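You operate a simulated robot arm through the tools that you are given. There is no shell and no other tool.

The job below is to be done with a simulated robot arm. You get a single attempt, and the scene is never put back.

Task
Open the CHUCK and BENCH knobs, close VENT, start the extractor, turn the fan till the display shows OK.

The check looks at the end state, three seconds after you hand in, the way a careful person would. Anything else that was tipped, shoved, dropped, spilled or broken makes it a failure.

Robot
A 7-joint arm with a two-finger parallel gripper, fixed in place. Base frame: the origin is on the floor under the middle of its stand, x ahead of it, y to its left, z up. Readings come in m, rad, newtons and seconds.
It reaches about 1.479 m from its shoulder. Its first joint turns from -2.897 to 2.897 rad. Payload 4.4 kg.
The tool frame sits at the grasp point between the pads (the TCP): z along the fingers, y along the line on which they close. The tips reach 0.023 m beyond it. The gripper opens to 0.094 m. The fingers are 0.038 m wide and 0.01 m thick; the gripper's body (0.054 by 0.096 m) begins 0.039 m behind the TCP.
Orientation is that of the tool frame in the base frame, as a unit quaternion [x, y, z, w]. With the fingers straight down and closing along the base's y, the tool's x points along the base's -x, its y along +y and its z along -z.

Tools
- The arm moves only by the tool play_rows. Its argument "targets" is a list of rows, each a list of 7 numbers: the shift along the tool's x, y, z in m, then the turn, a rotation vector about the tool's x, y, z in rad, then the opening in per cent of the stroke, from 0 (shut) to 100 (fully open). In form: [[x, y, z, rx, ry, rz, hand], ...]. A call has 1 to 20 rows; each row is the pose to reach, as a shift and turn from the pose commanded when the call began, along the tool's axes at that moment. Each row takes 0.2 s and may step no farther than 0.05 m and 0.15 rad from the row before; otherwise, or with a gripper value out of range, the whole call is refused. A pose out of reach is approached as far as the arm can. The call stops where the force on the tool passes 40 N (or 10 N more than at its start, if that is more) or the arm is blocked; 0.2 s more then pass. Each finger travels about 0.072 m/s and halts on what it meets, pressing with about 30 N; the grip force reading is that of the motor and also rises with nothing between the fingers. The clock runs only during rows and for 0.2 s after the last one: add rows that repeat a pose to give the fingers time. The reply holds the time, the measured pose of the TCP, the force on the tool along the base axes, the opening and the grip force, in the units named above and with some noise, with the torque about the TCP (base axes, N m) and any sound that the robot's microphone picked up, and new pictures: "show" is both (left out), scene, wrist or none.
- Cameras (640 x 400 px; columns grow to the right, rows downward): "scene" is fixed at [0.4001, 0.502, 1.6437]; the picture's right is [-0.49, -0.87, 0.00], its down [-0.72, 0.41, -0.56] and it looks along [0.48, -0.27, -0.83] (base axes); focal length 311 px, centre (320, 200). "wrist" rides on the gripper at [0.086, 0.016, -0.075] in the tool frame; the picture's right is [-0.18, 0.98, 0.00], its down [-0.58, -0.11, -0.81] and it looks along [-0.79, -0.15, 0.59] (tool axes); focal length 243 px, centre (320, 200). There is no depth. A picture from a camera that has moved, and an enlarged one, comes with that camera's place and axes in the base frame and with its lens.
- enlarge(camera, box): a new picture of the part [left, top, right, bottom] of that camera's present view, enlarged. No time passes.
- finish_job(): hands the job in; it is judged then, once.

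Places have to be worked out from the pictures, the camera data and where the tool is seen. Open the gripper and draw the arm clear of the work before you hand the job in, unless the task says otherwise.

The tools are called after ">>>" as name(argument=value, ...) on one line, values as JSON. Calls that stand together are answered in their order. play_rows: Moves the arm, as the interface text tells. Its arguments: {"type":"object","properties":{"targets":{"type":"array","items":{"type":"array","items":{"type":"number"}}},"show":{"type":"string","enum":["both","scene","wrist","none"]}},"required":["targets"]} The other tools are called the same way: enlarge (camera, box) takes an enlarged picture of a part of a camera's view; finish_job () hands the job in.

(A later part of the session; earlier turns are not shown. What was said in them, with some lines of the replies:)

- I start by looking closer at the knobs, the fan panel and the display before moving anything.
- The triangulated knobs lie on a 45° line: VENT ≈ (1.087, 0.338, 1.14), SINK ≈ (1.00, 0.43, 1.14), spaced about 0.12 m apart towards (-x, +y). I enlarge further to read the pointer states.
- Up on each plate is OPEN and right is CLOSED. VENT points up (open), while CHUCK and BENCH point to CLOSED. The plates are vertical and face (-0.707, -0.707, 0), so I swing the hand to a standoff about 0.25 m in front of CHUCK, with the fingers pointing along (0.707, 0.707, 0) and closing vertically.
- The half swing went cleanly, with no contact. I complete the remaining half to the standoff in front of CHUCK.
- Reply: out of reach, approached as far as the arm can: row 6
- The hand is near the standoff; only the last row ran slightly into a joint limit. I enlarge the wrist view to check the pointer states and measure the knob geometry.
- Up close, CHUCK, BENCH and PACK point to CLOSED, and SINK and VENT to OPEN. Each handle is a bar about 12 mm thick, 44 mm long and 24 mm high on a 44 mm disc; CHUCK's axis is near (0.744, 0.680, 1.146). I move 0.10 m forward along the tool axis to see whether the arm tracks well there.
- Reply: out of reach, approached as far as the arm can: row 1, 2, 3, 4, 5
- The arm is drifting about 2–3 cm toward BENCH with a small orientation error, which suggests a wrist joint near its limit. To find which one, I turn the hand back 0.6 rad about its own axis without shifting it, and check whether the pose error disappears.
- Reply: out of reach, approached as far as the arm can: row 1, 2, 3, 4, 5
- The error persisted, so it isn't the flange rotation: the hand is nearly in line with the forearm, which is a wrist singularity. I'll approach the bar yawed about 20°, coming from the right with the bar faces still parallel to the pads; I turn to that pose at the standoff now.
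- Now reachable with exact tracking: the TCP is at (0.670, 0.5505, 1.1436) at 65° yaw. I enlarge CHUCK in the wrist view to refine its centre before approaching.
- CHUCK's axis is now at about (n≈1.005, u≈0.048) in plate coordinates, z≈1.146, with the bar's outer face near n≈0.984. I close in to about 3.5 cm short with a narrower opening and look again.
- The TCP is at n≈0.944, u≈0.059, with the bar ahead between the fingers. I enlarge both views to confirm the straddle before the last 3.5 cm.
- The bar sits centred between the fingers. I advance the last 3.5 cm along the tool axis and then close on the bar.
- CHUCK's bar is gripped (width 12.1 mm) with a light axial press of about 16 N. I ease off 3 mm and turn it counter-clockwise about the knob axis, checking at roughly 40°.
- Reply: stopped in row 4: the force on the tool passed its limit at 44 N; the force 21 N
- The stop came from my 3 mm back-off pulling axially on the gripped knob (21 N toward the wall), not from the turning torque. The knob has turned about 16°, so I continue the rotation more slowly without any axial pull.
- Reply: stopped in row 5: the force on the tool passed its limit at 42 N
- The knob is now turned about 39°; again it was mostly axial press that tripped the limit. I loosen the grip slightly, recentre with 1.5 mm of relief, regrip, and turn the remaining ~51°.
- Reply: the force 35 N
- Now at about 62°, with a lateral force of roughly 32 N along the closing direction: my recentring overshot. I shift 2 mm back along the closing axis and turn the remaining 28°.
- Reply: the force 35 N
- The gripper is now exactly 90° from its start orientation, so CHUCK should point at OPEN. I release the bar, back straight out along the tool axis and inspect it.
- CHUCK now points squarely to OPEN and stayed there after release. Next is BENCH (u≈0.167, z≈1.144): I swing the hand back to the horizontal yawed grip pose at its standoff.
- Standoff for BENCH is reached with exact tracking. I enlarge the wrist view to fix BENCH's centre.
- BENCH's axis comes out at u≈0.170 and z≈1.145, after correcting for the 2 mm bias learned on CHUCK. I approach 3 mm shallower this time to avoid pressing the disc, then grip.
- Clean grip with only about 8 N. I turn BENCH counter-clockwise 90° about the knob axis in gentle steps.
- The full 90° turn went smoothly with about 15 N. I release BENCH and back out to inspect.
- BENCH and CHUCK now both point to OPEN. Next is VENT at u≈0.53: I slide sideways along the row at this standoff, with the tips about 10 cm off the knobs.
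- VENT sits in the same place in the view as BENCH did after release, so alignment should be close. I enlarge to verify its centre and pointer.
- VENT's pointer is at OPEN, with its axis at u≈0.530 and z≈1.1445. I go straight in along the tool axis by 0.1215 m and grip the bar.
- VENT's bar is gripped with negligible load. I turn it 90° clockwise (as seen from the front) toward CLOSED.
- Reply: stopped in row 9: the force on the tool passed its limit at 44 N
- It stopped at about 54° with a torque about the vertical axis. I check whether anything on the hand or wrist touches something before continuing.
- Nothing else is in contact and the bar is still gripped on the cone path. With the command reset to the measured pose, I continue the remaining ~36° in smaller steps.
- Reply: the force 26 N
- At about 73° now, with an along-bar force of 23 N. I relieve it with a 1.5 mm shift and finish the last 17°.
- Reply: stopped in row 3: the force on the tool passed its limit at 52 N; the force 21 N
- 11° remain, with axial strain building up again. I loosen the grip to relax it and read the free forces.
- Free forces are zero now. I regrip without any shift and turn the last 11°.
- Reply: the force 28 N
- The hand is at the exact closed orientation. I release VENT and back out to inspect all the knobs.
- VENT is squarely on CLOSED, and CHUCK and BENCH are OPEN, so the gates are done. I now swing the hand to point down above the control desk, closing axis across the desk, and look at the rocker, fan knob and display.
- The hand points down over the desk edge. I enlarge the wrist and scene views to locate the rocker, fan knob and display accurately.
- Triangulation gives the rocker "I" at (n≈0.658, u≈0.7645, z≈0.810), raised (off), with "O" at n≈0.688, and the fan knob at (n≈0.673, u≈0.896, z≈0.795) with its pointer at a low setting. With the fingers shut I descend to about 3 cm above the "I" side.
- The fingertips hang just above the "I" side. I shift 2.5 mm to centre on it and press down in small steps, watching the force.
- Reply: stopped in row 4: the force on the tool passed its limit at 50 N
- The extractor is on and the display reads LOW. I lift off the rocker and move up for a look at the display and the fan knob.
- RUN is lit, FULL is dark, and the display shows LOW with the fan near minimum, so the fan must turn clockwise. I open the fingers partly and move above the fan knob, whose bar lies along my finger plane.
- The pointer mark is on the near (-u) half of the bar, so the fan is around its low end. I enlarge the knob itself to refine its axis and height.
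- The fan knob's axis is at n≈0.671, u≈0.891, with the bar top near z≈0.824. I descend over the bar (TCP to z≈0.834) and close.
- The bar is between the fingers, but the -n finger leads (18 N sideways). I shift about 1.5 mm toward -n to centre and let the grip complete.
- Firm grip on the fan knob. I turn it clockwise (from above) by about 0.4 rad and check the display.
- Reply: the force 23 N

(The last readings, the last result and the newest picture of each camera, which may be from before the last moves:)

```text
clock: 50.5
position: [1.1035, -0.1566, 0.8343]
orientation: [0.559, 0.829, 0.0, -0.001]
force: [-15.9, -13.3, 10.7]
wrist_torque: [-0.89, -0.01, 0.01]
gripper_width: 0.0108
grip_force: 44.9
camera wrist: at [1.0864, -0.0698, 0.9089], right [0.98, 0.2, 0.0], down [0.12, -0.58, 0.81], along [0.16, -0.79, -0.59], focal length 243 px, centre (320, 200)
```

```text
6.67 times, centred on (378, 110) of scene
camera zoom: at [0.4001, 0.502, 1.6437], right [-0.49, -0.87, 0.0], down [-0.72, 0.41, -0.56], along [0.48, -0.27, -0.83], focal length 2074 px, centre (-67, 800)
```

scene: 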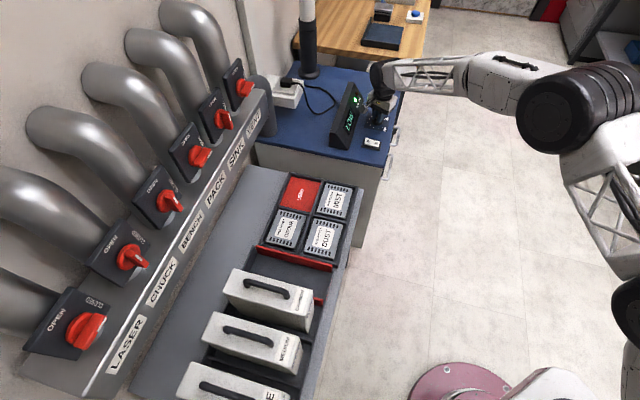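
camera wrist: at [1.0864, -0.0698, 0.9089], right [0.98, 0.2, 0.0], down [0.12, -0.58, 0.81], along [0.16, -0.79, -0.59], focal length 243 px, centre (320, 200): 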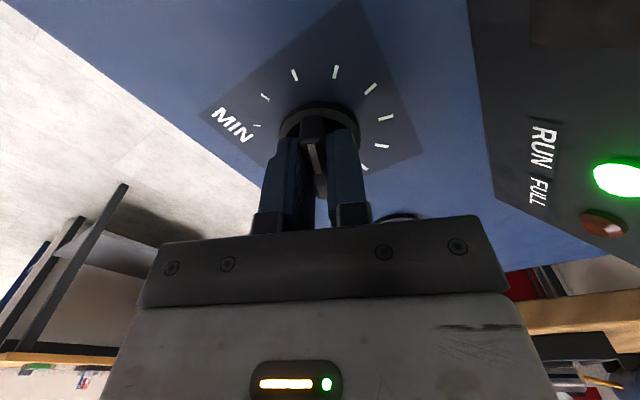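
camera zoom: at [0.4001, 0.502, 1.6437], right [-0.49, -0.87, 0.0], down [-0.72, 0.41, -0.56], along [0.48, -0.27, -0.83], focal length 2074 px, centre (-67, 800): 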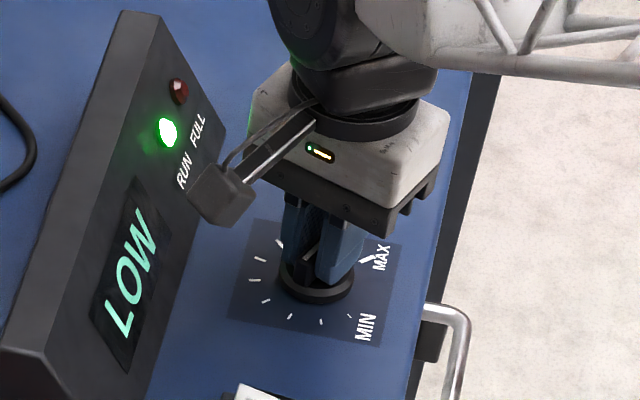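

Still LOW; the knob follows well, and the camera stays several cm above the console. I relieve about 1 mm of sideways load and turn another 0.4 rad.

>>> play_rows(targets=[[-0.0004, -0.001, 0, 0, 0, 0, 5], [-0.0004, -0.001, 0, 0, 0, 0.1, 5], [-0.0004, -0.001, 0, 0, 0, 0.2, 5], [-0.0004, -0.001, 0, 0, 0, 0.3, 5], [-0.0004, -0.001, 0, 0, 0, 0.4, 5], [-0.0004, -0.001, 0, 0, 0, 0.4, 5], [-0.0004, -0.001, 0, 0, 0, 0.4, 5]])

>>> enlarge(camera="scene", box=[330, 80, 426, 140])

```text
clock: 52.1
position: [1.1016, -0.1565, 0.8339]
orientation: [0.712, 0.702, 0.0, -0.001]
force: [14.5, -2.9, 7.8]
wrist_torque: [-1.36, -0.01, -0.01]
gripper_width: 0.0113
grip_force: 44.8
camera wrist: at [1.1209, -0.0699, 0.9089], right [0.98, -0.2, 0.0], down [-0.12, -0.58, 0.81], along [-0.16, -0.79, -0.59], focal length 243 px, centre (320, 200)
```

scene: 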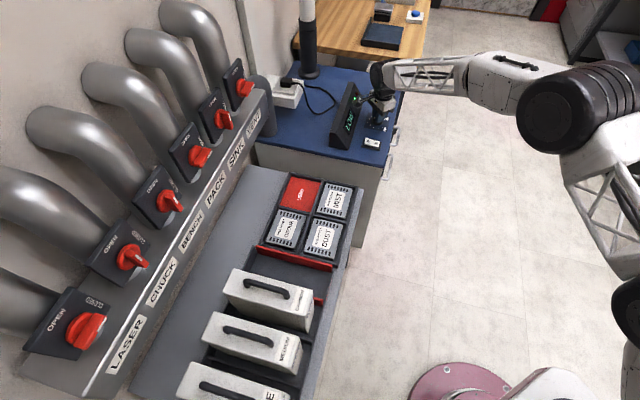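
wrist: 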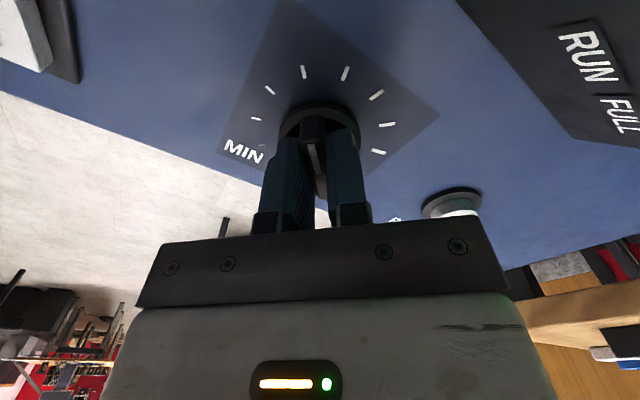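

```text
6.67 times, centred on (378, 110) of scene
camera zoom: at [0.4001, 0.502, 1.6437], right [-0.49, -0.87, 0.0], down [-0.72, 0.41, -0.56], along [0.48, -0.27, -0.83], focal length 2074 px, centre (-67, 800)
```

zoom: 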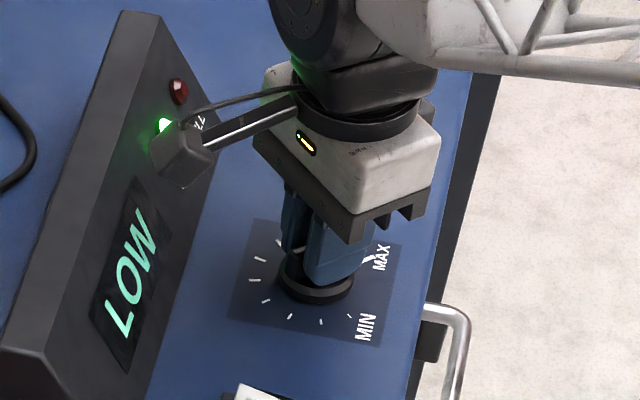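

Still LOW. I relieve the small side load and turn a further 0.35 rad, watching the display.

>>> play_rows(targets=[[-0.0002, 0.0009, 0, 0, 0, 0, 5], [-0.0002, 0.0009, 0, 0, 0, 0.09, 5], [-0.0002, 0.0009, 0, 0, 0, 0.18, 5], [-0.0002, 0.0009, 0, 0, 0, 0.27, 5], [-0.0002, 0.0009, 0, 0, 0, 0.35, 5], [-0.0002, 0.0009, 0, 0, 0, 0.35, 5], [-0.0002, 0.0009, 0, 0, 0, 0.35, 5]])

>>> enlarge(camera="scene", box=[330, 80, 426, 140])

```text
clock: 52.9
position: [1.1027, -0.1558, 0.8333]
orientation: [0.769, 0.639, 0.0, -0.002]
force: [-16.0, 1.2, 6.2]
wrist_torque: [0.06, -0.42, 0.02]
gripper_width: 0.0107
grip_force: 45.0
stopped in row 4: the force on the tool passed its limit at 42 N (the readings are from after the stop); the commanded pose is now the measured one
camera wrist: at [1.1351, -0.074, 0.9088], right [0.93, -0.36, 0.0], down [-0.21, -0.55, 0.81], along [-0.29, -0.75, -0.59], focal length 243 px, centre (320, 200)
```

scene: 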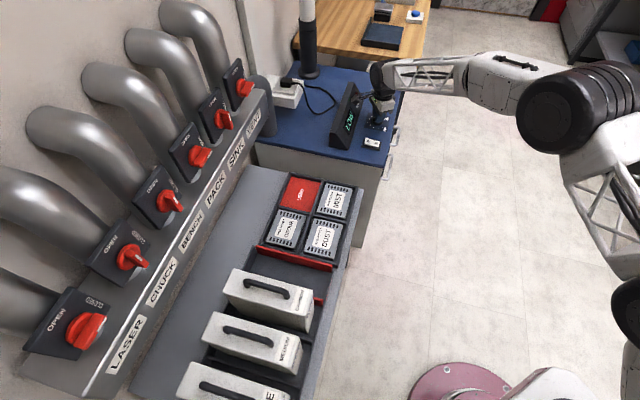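
wrist: 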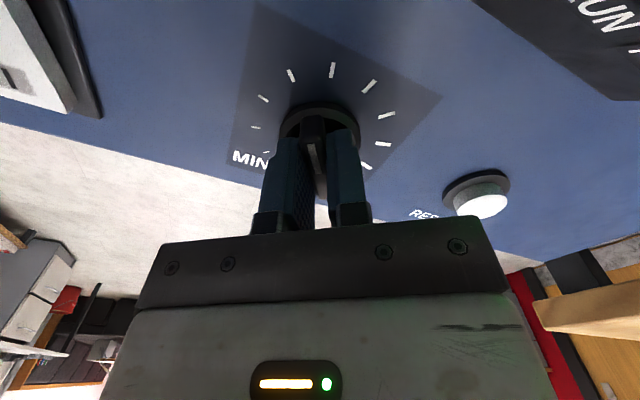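

```text
6.67 times, centred on (378, 110) of scene
camera zoom: at [0.4001, 0.502, 1.6437], right [-0.49, -0.87, 0.0], down [-0.72, 0.41, -0.56], along [0.48, -0.27, -0.83], focal length 2074 px, centre (-67, 800)
```

zoom: 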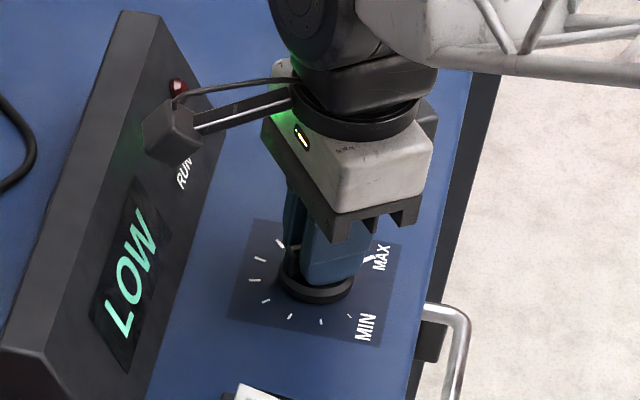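

Still LOW at about 0.97 rad of turn. The clamped readings put the true axis at n≈0.6705, u≈0.8885, so I loosen, recentre on it (1.5 mm), regrip, and turn another 0.25 rad.

>>> play_rows(targets=[[0, 0, 0, 0, 0, 0, 22], [0.0015, -0.0006, -0.001, 0, 0, 0, 22], [0.0015, -0.0006, -0.001, 0, 0, 0, 22], [0.0015, -0.0006, -0.001, 0, 0, 0, 5], [0.0015, -0.0006, -0.001, 0, 0, 0, 5], [0.0015, -0.0006, -0.001, 0, 0, 0.085, 5], [0.0015, -0.0006, -0.001, 0, 0, 0.17, 5], [0.0015, -0.0006, -0.001, 0, 0, 0.25, 5], [0.0015, -0.0006, -0.001, 0, 0, 0.25, 5], [0.0015, -0.0006, -0.001, 0, 0, 0.25, 5]])

>>> enlarge(camera="scene", box=[330, 80, 426, 140])

```text
clock: 55.1
position: [1.1036, -0.1548, 0.8325]
orientation: [0.843, 0.538, 0.0, -0.002]
force: [31.2, -5.1, -12.5]
wrist_torque: [0.82, -1.06, 0.0]
gripper_width: 0.0112
grip_force: 44.8
camera wrist: at [1.1547, -0.0831, 0.9091], right [0.81, -0.58, 0.0], down [-0.34, -0.48, 0.81], along [-0.47, -0.66, -0.59], focal length 243 px, centre (320, 200)
```

scene: 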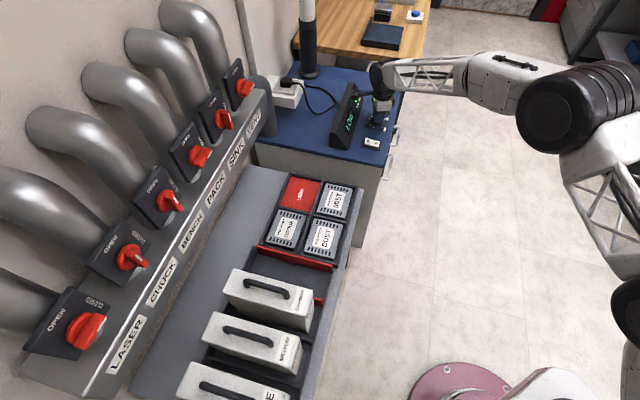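
wrist: 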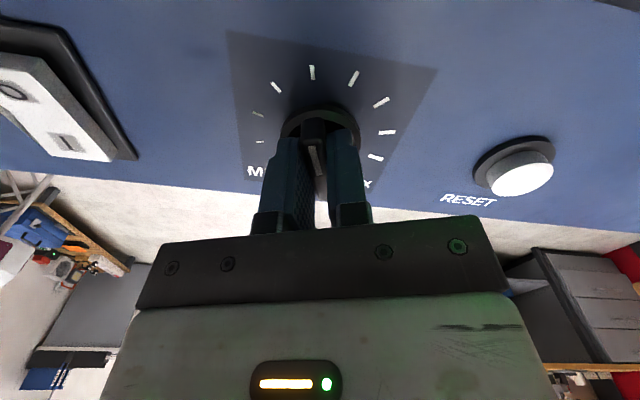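

```text
6.67 times, centred on (378, 110) of scene
camera zoom: at [0.4001, 0.502, 1.6437], right [-0.49, -0.87, 0.0], down [-0.72, 0.41, -0.56], along [0.48, -0.27, -0.83], focal length 2074 px, centre (-67, 800)
```

zoom: 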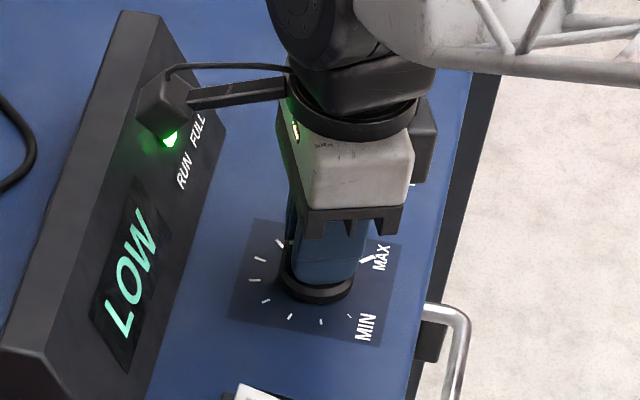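

Still LOW at about 1.22 rad; a 30 N side load shows the axis is really at u≈0.890. I shift 1.3 mm to relieve it and turn 0.25 rad more.

>>> play_rows(targets=[[-0.0004, 0.0012, 0.0005, 0, 0, 0, 5], [-0.0004, 0.0012, 0.0005, 0, 0, 0.085, 5], [-0.0004, 0.0012, 0.0005, 0, 0, 0.17, 5], [-0.0004, 0.0012, 0.0005, 0, 0, 0.25, 5], [-0.0004, 0.0012, 0.0005, 0, 0, 0.25, 5], [-0.0004, 0.0012, 0.0005, 0, 0, 0.25, 5]])

>>> enlarge(camera="scene", box=[330, 80, 426, 140])

```text
clock: 56.5
position: [1.1042, -0.1557, 0.8336]
orientation: [0.903, 0.43, -0.001, -0.001]
force: [-20.3, 11.5, 7.9]
wrist_torque: [-0.26, -0.17, 0.0]
gripper_width: 0.0109
grip_force: 45.1
camera wrist: at [1.171, -0.098, 0.909], right [0.65, -0.76, 0.0], down [-0.45, -0.38, 0.81], along [-0.62, -0.52, -0.59], focal length 243 px, centre (320, 200)
```

scene: 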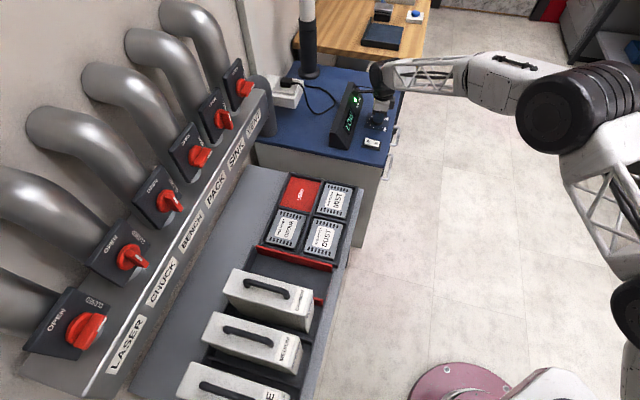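
wrist: 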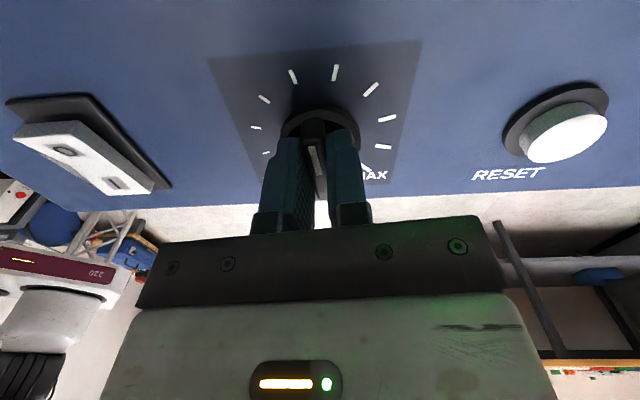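

```text
6.67 times, centred on (378, 110) of scene
camera zoom: at [0.4001, 0.502, 1.6437], right [-0.49, -0.87, 0.0], down [-0.72, 0.41, -0.56], along [0.48, -0.27, -0.83], focal length 2074 px, centre (-67, 800)
```

zoom: 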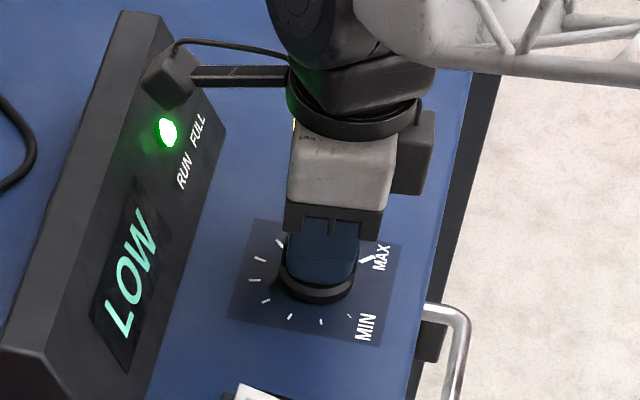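

Still LOW at about 1.47 rad, with the pointer near 12 o'clock. I shift back 0.8 mm and turn another 0.25 rad.

>>> play_rows(targets=[[0.0003, -0.0008, 0, 0, 0, 0, 5], [0.0003, -0.0008, 0, 0, 0, 0.085, 5], [0.0003, -0.0008, 0, 0, 0, 0.17, 5], [0.0003, -0.0008, 0, 0, 0, 0.25, 5], [0.0003, -0.0008, 0, 0, 0, 0.25, 5], [0.0003, -0.0008, 0, 0, 0, 0.25, 5]], show="scene")

>>> enlarge(camera="scene", box=[330, 80, 426, 140])

```text
clock: 57.9
position: [1.1036, -0.1553, 0.8342]
orientation: [0.95, 0.313, 0.0, -0.001]
force: [2.6, -1.2, 3.3]
wrist_torque: [0.68, -1.53, 0.03]
gripper_width: 0.0107
grip_force: 45.1
```

scene: 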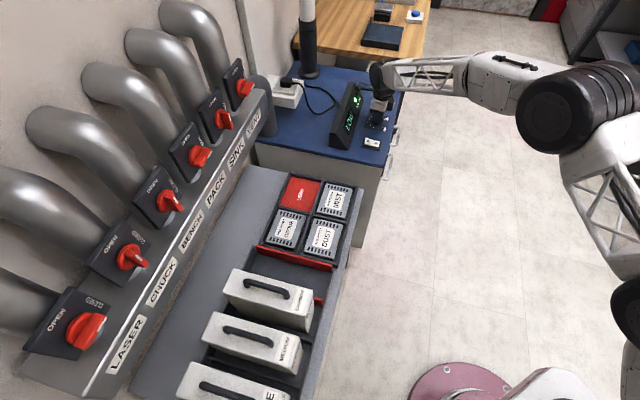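

```text
6.67 times, centred on (378, 110) of scene
camera zoom: at [0.4001, 0.502, 1.6437], right [-0.49, -0.87, 0.0], down [-0.72, 0.41, -0.56], along [0.48, -0.27, -0.83], focal length 2074 px, centre (-67, 800)
```

zoom: 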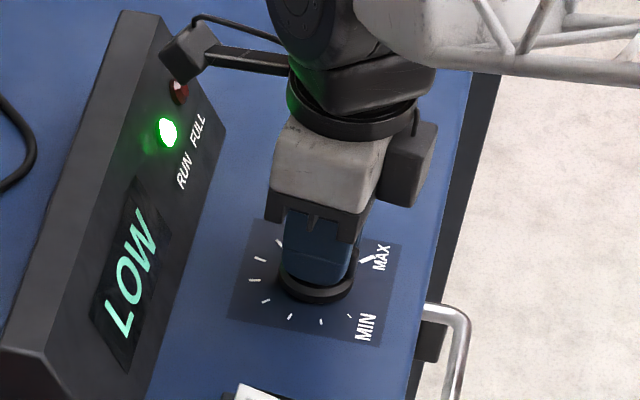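

Forces are near zero now and it still reads LOW at about 1.72 rad. I continue another 0.25 rad.

>>> play_rows(targets=[[0, 0, 0, 0, 0, 0.085, 5], [0, 0, 0, 0, 0, 0.17, 5], [0, 0, 0, 0, 0, 0.25, 5], [0, 0, 0, 0, 0, 0.25, 5], [0, 0, 0, 0, 0, 0.25, 5]], show="scene")

>>> enlarge(camera="scene", box=[330, 80, 426, 140])

```text
clock: 59.1
position: [1.1029, -0.1551, 0.834]
orientation: [0.981, 0.193, -0.001, 0.0]
force: [6.4, -2.6, 6.5]
wrist_torque: [-0.1, -0.94, 0.02]
gripper_width: 0.0108
grip_force: 45.1
```

scene: 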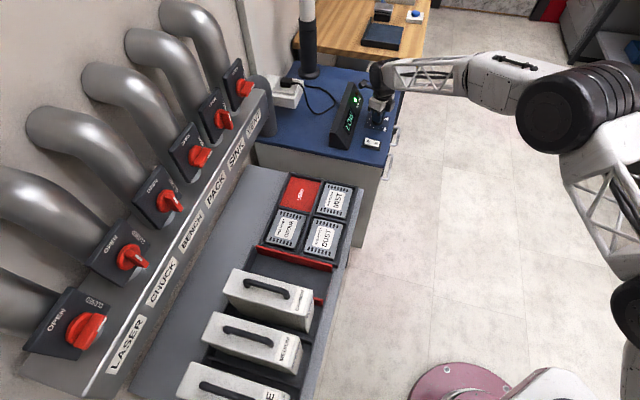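

```text
6.67 times, centred on (378, 110) of scene
camera zoom: at [0.4001, 0.502, 1.6437], right [-0.49, -0.87, 0.0], down [-0.72, 0.41, -0.56], along [0.48, -0.27, -0.83], focal length 2074 px, centre (-67, 800)
```

zoom: 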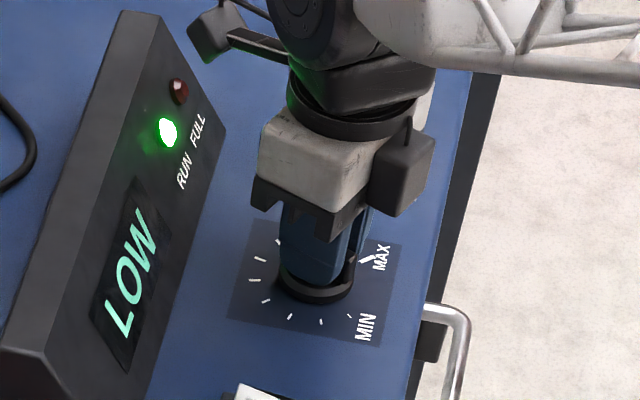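

Still LOW at about 1.97 rad (roughly 58 % of the range). Another 0.2 rad.

>>> play_rows(targets=[[0, 0, 0, 0, 0, 0.07, 5], [0, 0, 0, 0, 0, 0.14, 5], [0, 0, 0, 0, 0, 0.2, 5], [0, 0, 0, 0, 0, 0.2, 5], [0, 0, 0, 0, 0, 0.2, 5]], show="scene")

>>> enlarge(camera="scene", box=[330, 80, 426, 140])

```text
clock: 60.3
position: [1.104, -0.1554, 0.8344]
orientation: [0.996, 0.094, -0.002, 0.0]
force: [6.8, -8.6, 6.4]
wrist_torque: [-0.23, -0.97, 0.02]
gripper_width: 0.0109
grip_force: 45.0
```

scene: 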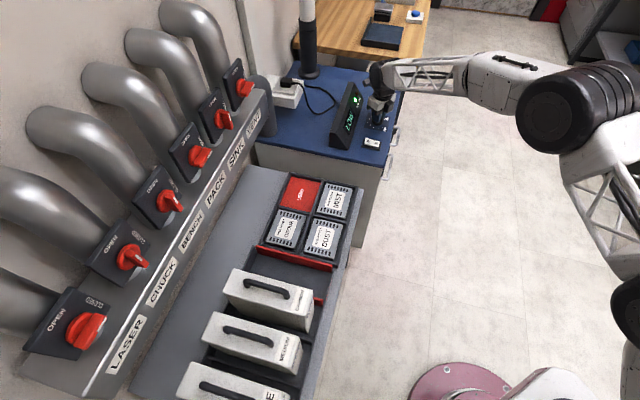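

```text
6.67 times, centred on (378, 110) of scene
camera zoom: at [0.4001, 0.502, 1.6437], right [-0.49, -0.87, 0.0], down [-0.72, 0.41, -0.56], along [0.48, -0.27, -0.83], focal length 2074 px, centre (-67, 800)
```

zoom: 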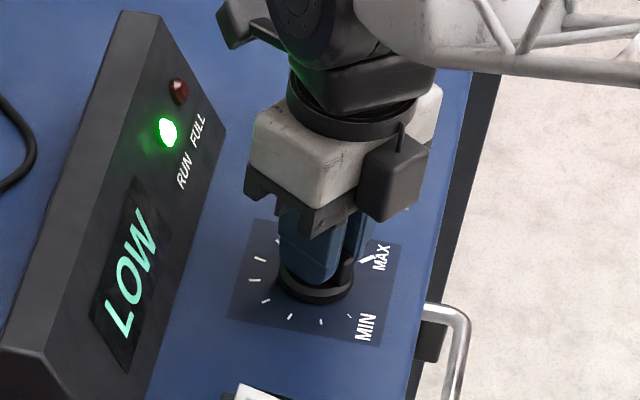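

Still LOW at about 2.17 rad. I keep turning in 0.2 rad steps.

>>> play_rows(targets=[[0, 0, 0, 0, 0, 0.07, 5], [0, 0, 0, 0, 0, 0.14, 5], [0, 0, 0, 0, 0, 0.2, 5], [0, 0, 0, 0, 0, 0.2, 5], [0, 0, 0, 0, 0, 0.2, 5]], show="scene")

>>> enlarge(camera="scene", box=[330, 80, 426, 140])

```text
clock: 61.5
position: [1.1021, -0.1566, 0.8349]
orientation: [1.0, -0.006, -0.001, -0.001]
force: [10.6, -13.2, 3.9]
wrist_torque: [-0.44, -1.12, 0.01]
gripper_width: 0.011
grip_force: 45.3
```

scene: 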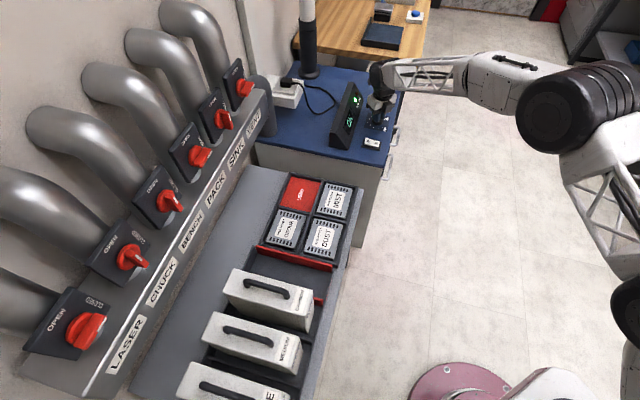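

```text
6.67 times, centred on (378, 110) of scene
camera zoom: at [0.4001, 0.502, 1.6437], right [-0.49, -0.87, 0.0], down [-0.72, 0.41, -0.56], along [0.48, -0.27, -0.83], focal length 2074 px, centre (-67, 800)
```

zoom: 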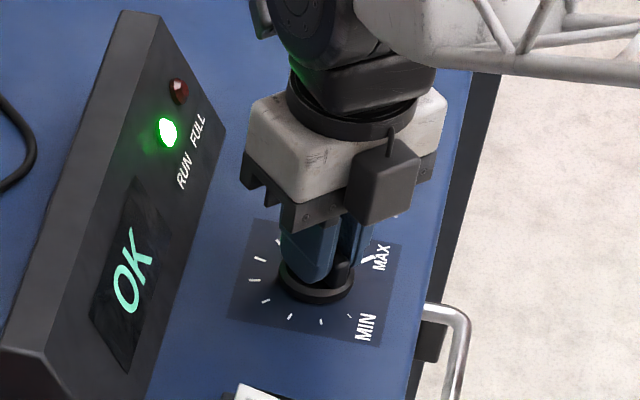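

The display now reads OK. I hold a moment, release the fan knob gently and lift straight up, then recheck the display.

>>> play_rows(targets=[[0, 0, 0, 0, 0, 0, 5], [0, 0, 0, 0, 0, 0, 15], [0, 0, 0, 0, 0, 0, 30], [0, 0, 0, 0, 0, 0, 40], [0, 0, 0, 0, 0, 0, 40], [0, 0, -0.02, 0, 0, 0, 40], [0, 0, -0.05, 0, 0, 0, 40], [0, 0, -0.09, 0, 0, 0, 40], [0, 0, -0.13, 0, 0, 0, 40], [0, 0, -0.13, 0, 0, 0, 40]])

>>> enlarge(camera="scene", box=[330, 80, 426, 140])

>>> enlarge(camera="wrist", box=[220, 20, 460, 170])

```text
clock: 63.7
position: [1.1039, -0.1555, 0.9658]
orientation: [1.0, -0.006, -0.001, -0.001]
force: [0.3, -0.4, 0.6]
wrist_torque: [0.01, -0.01, 0.0]
gripper_width: 0.0376
grip_force: 0.0
camera wrist: at [1.1908, -0.1725, 1.0401], right [-0.2, -0.98, 0.0], down [-0.58, 0.11, 0.81], along [-0.79, 0.16, -0.59], focal length 243 px, centre (320, 200)
```

scene: 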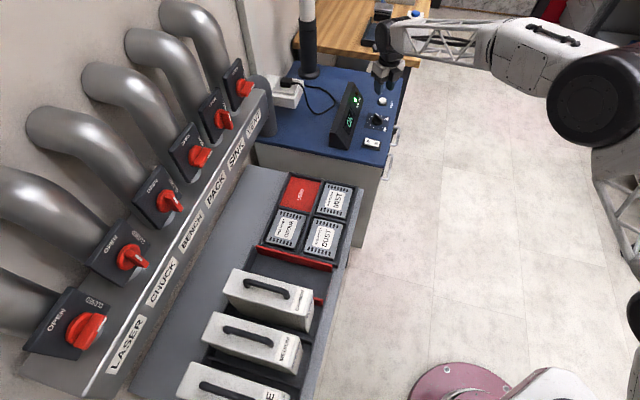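
wrist: 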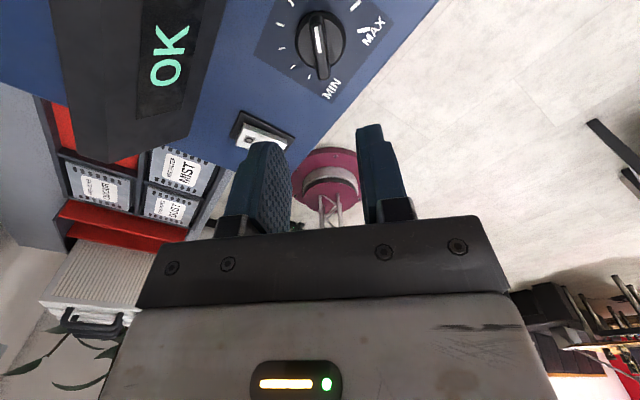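

```text
6.67 times, centred on (378, 110) of scene
camera zoom: at [0.4001, 0.502, 1.6437], right [-0.49, -0.87, 0.0], down [-0.72, 0.41, -0.56], along [0.48, -0.27, -0.83], focal length 2074 px, centre (-67, 800)
```

zoom: 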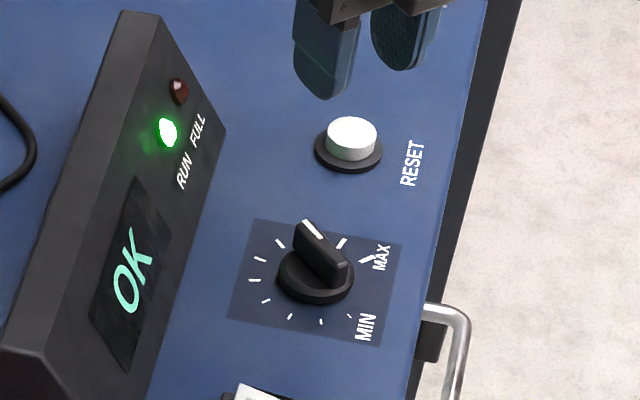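

```text
2.67 times, centred on (340, 95) of wrist
camera zoom: at [1.1908, -0.1725, 1.0401], right [-0.2, -0.98, 0.0], down [-0.58, 0.11, 0.81], along [-0.79, 0.16, -0.59], focal length 647 px, centre (267, 480)
```

zoom: 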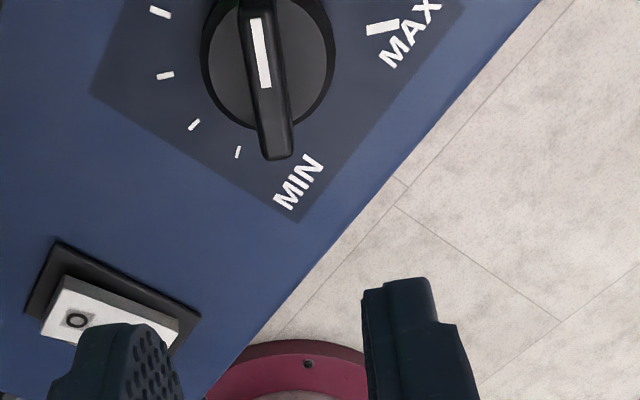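

OK holds after release and RUN is lit. I raise and draw the arm back clear of the desk, then recheck the display and all the knobs.

>>> play_rows(targets=[[0, 0, -0.04, 0, 0, 0, 50], [0, 0, -0.08, 0, 0, 0, 60], [-0.03, 0, -0.115, 0, 0, 0, 70], [-0.065, 0, -0.145, 0, 0, 0, 80], [-0.1, 0, -0.175, 0, 0, 0, 90], [-0.14, 0, -0.2, 0, 0, 0, 90], [-0.18, 0, -0.22, 0, 0, 0, 90], [-0.22, 0, -0.24, 0, 0, 0, 90], [-0.26, 0, -0.25, 0, 0, 0, 90], [-0.3, 0, -0.26, 0, 0, 0, 90], [-0.3, 0, -0.26, 0, 0, 0, 90], [-0.3, 0, -0.26, 0, 0, 0, 90], [-0.3, 0, -0.26, 0, 0, 0, 90], [-0.3, 0, -0.26, 0, 0, 0, 90], [-0.3, 0, -0.26, 0, 0, 0, 90], [-0.3, 0, -0.26, 0, 0, 0, 90]])

>>> enlarge(camera="scene", box=[310, 70, 406, 150])

>>> enlarge(camera="scene", box=[140, 40, 300, 140])

>>> enlarge(camera="scene", box=[20, 160, 340, 360])

```text
clock: 67.1
position: [0.8025, -0.1519, 1.2237]
orientation: [1.0, -0.006, -0.001, -0.001]
force: [0.3, -0.2, 0.7]
wrist_torque: [-0.01, 0.0, -0.01]
gripper_width: 0.0848
grip_force: 0.1
camera wrist: at [0.8906, -0.1684, 1.2992], right [-0.2, -0.98, 0.0], down [-0.58, 0.11, 0.81], along [-0.79, 0.16, -0.59], focal length 243 px, centre (320, 200)
```

scene: 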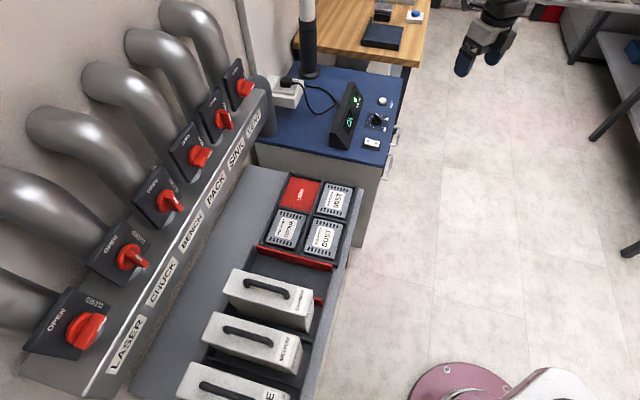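
wrist: 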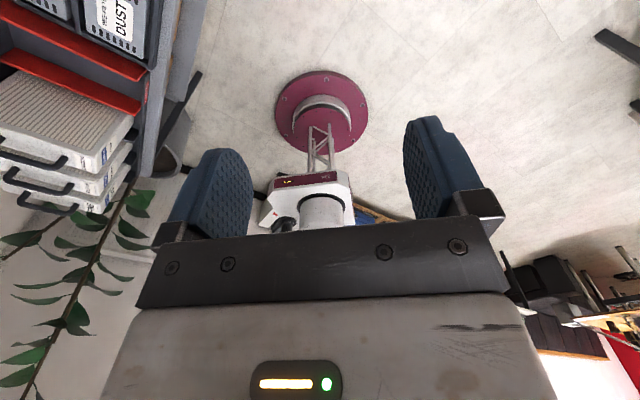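

```text
5.00 times, centred on (358, 110) of scene
camera zoom: at [0.4001, 0.502, 1.6437], right [-0.49, -0.87, 0.0], down [-0.72, 0.41, -0.56], along [0.48, -0.27, -0.83], focal length 1555 px, centre (130, 650)
```

zoom: 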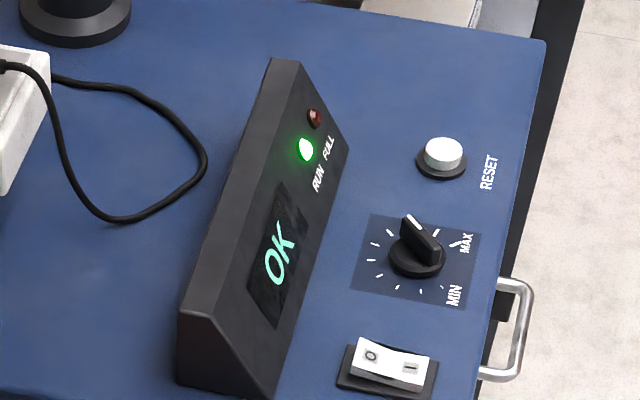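

```text
4.00 times, centred on (220, 90) of scene
camera zoom: at [0.4001, 0.502, 1.6437], right [-0.49, -0.87, 0.0], down [-0.72, 0.41, -0.56], along [0.48, -0.27, -0.83], focal length 1244 px, centre (720, 640)
```

zoom: 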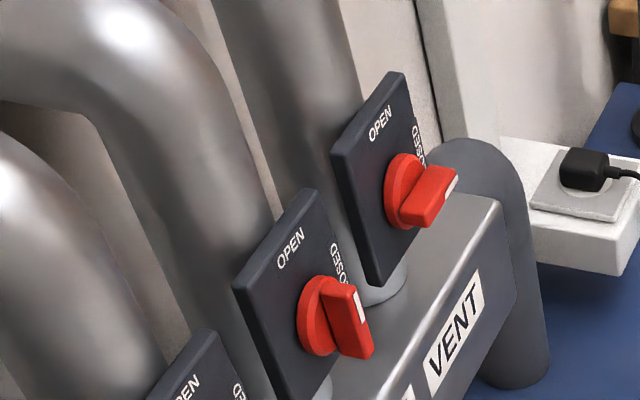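

```text
2.00 times, centred on (180, 260) of scene
camera zoom: at [0.4001, 0.502, 1.6437], right [-0.49, -0.87, 0.0], down [-0.72, 0.41, -0.56], along [0.48, -0.27, -0.83], focal length 622 px, centre (600, 80)
```

zoom: 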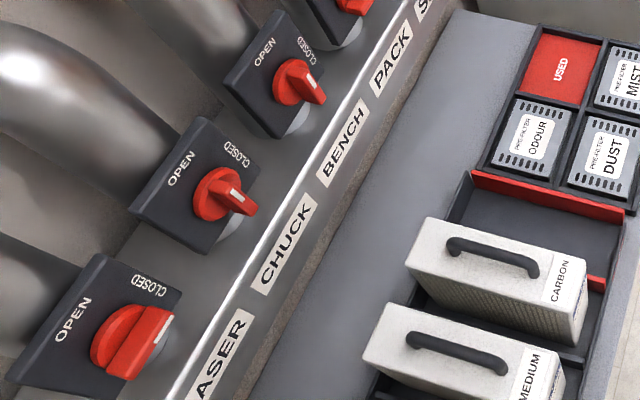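

The final check shows:
- **Gates:** CHUCK and BENCH at OPEN, VENT at CLOSED. LASER, PACK and SINK are unchanged.
- **Extractor:** RUN is lit and the display holds a steady OK.
- **Arm:** the gripper is open and clear of the work, and nothing else was disturbed.

I hand the job in.

>>> finish_job()

```text
The job is handed in.
```

The job is done and handed in. CHUCK and BENCH are open, VENT is closed, the extractor is running, and the display reads OK.

- **Gates:** Each of the three knobs was turned a full quarter turn and stayed put when released. LASER, PACK and SINK were not touched.
- **Extractor:** I pressed the "I" side of the switch once. That press peaked at 50 N before the arm stopped itself, and the switch looks undamaged.
- **Fan:** The display showed LOW at start. I turned the fan up about 136° in small steps until it changed to OK. It still read OK about five seconds after I let go. I don't know how wide the OK range is, so the setting could be near its lower edge.

The arm's force limit also stopped it several times while turning CHUCK, VENT and the fan. Each time I eased off and continued. In the last pictures nothing else had moved. The gripper is open and the arm is clear of the desk.
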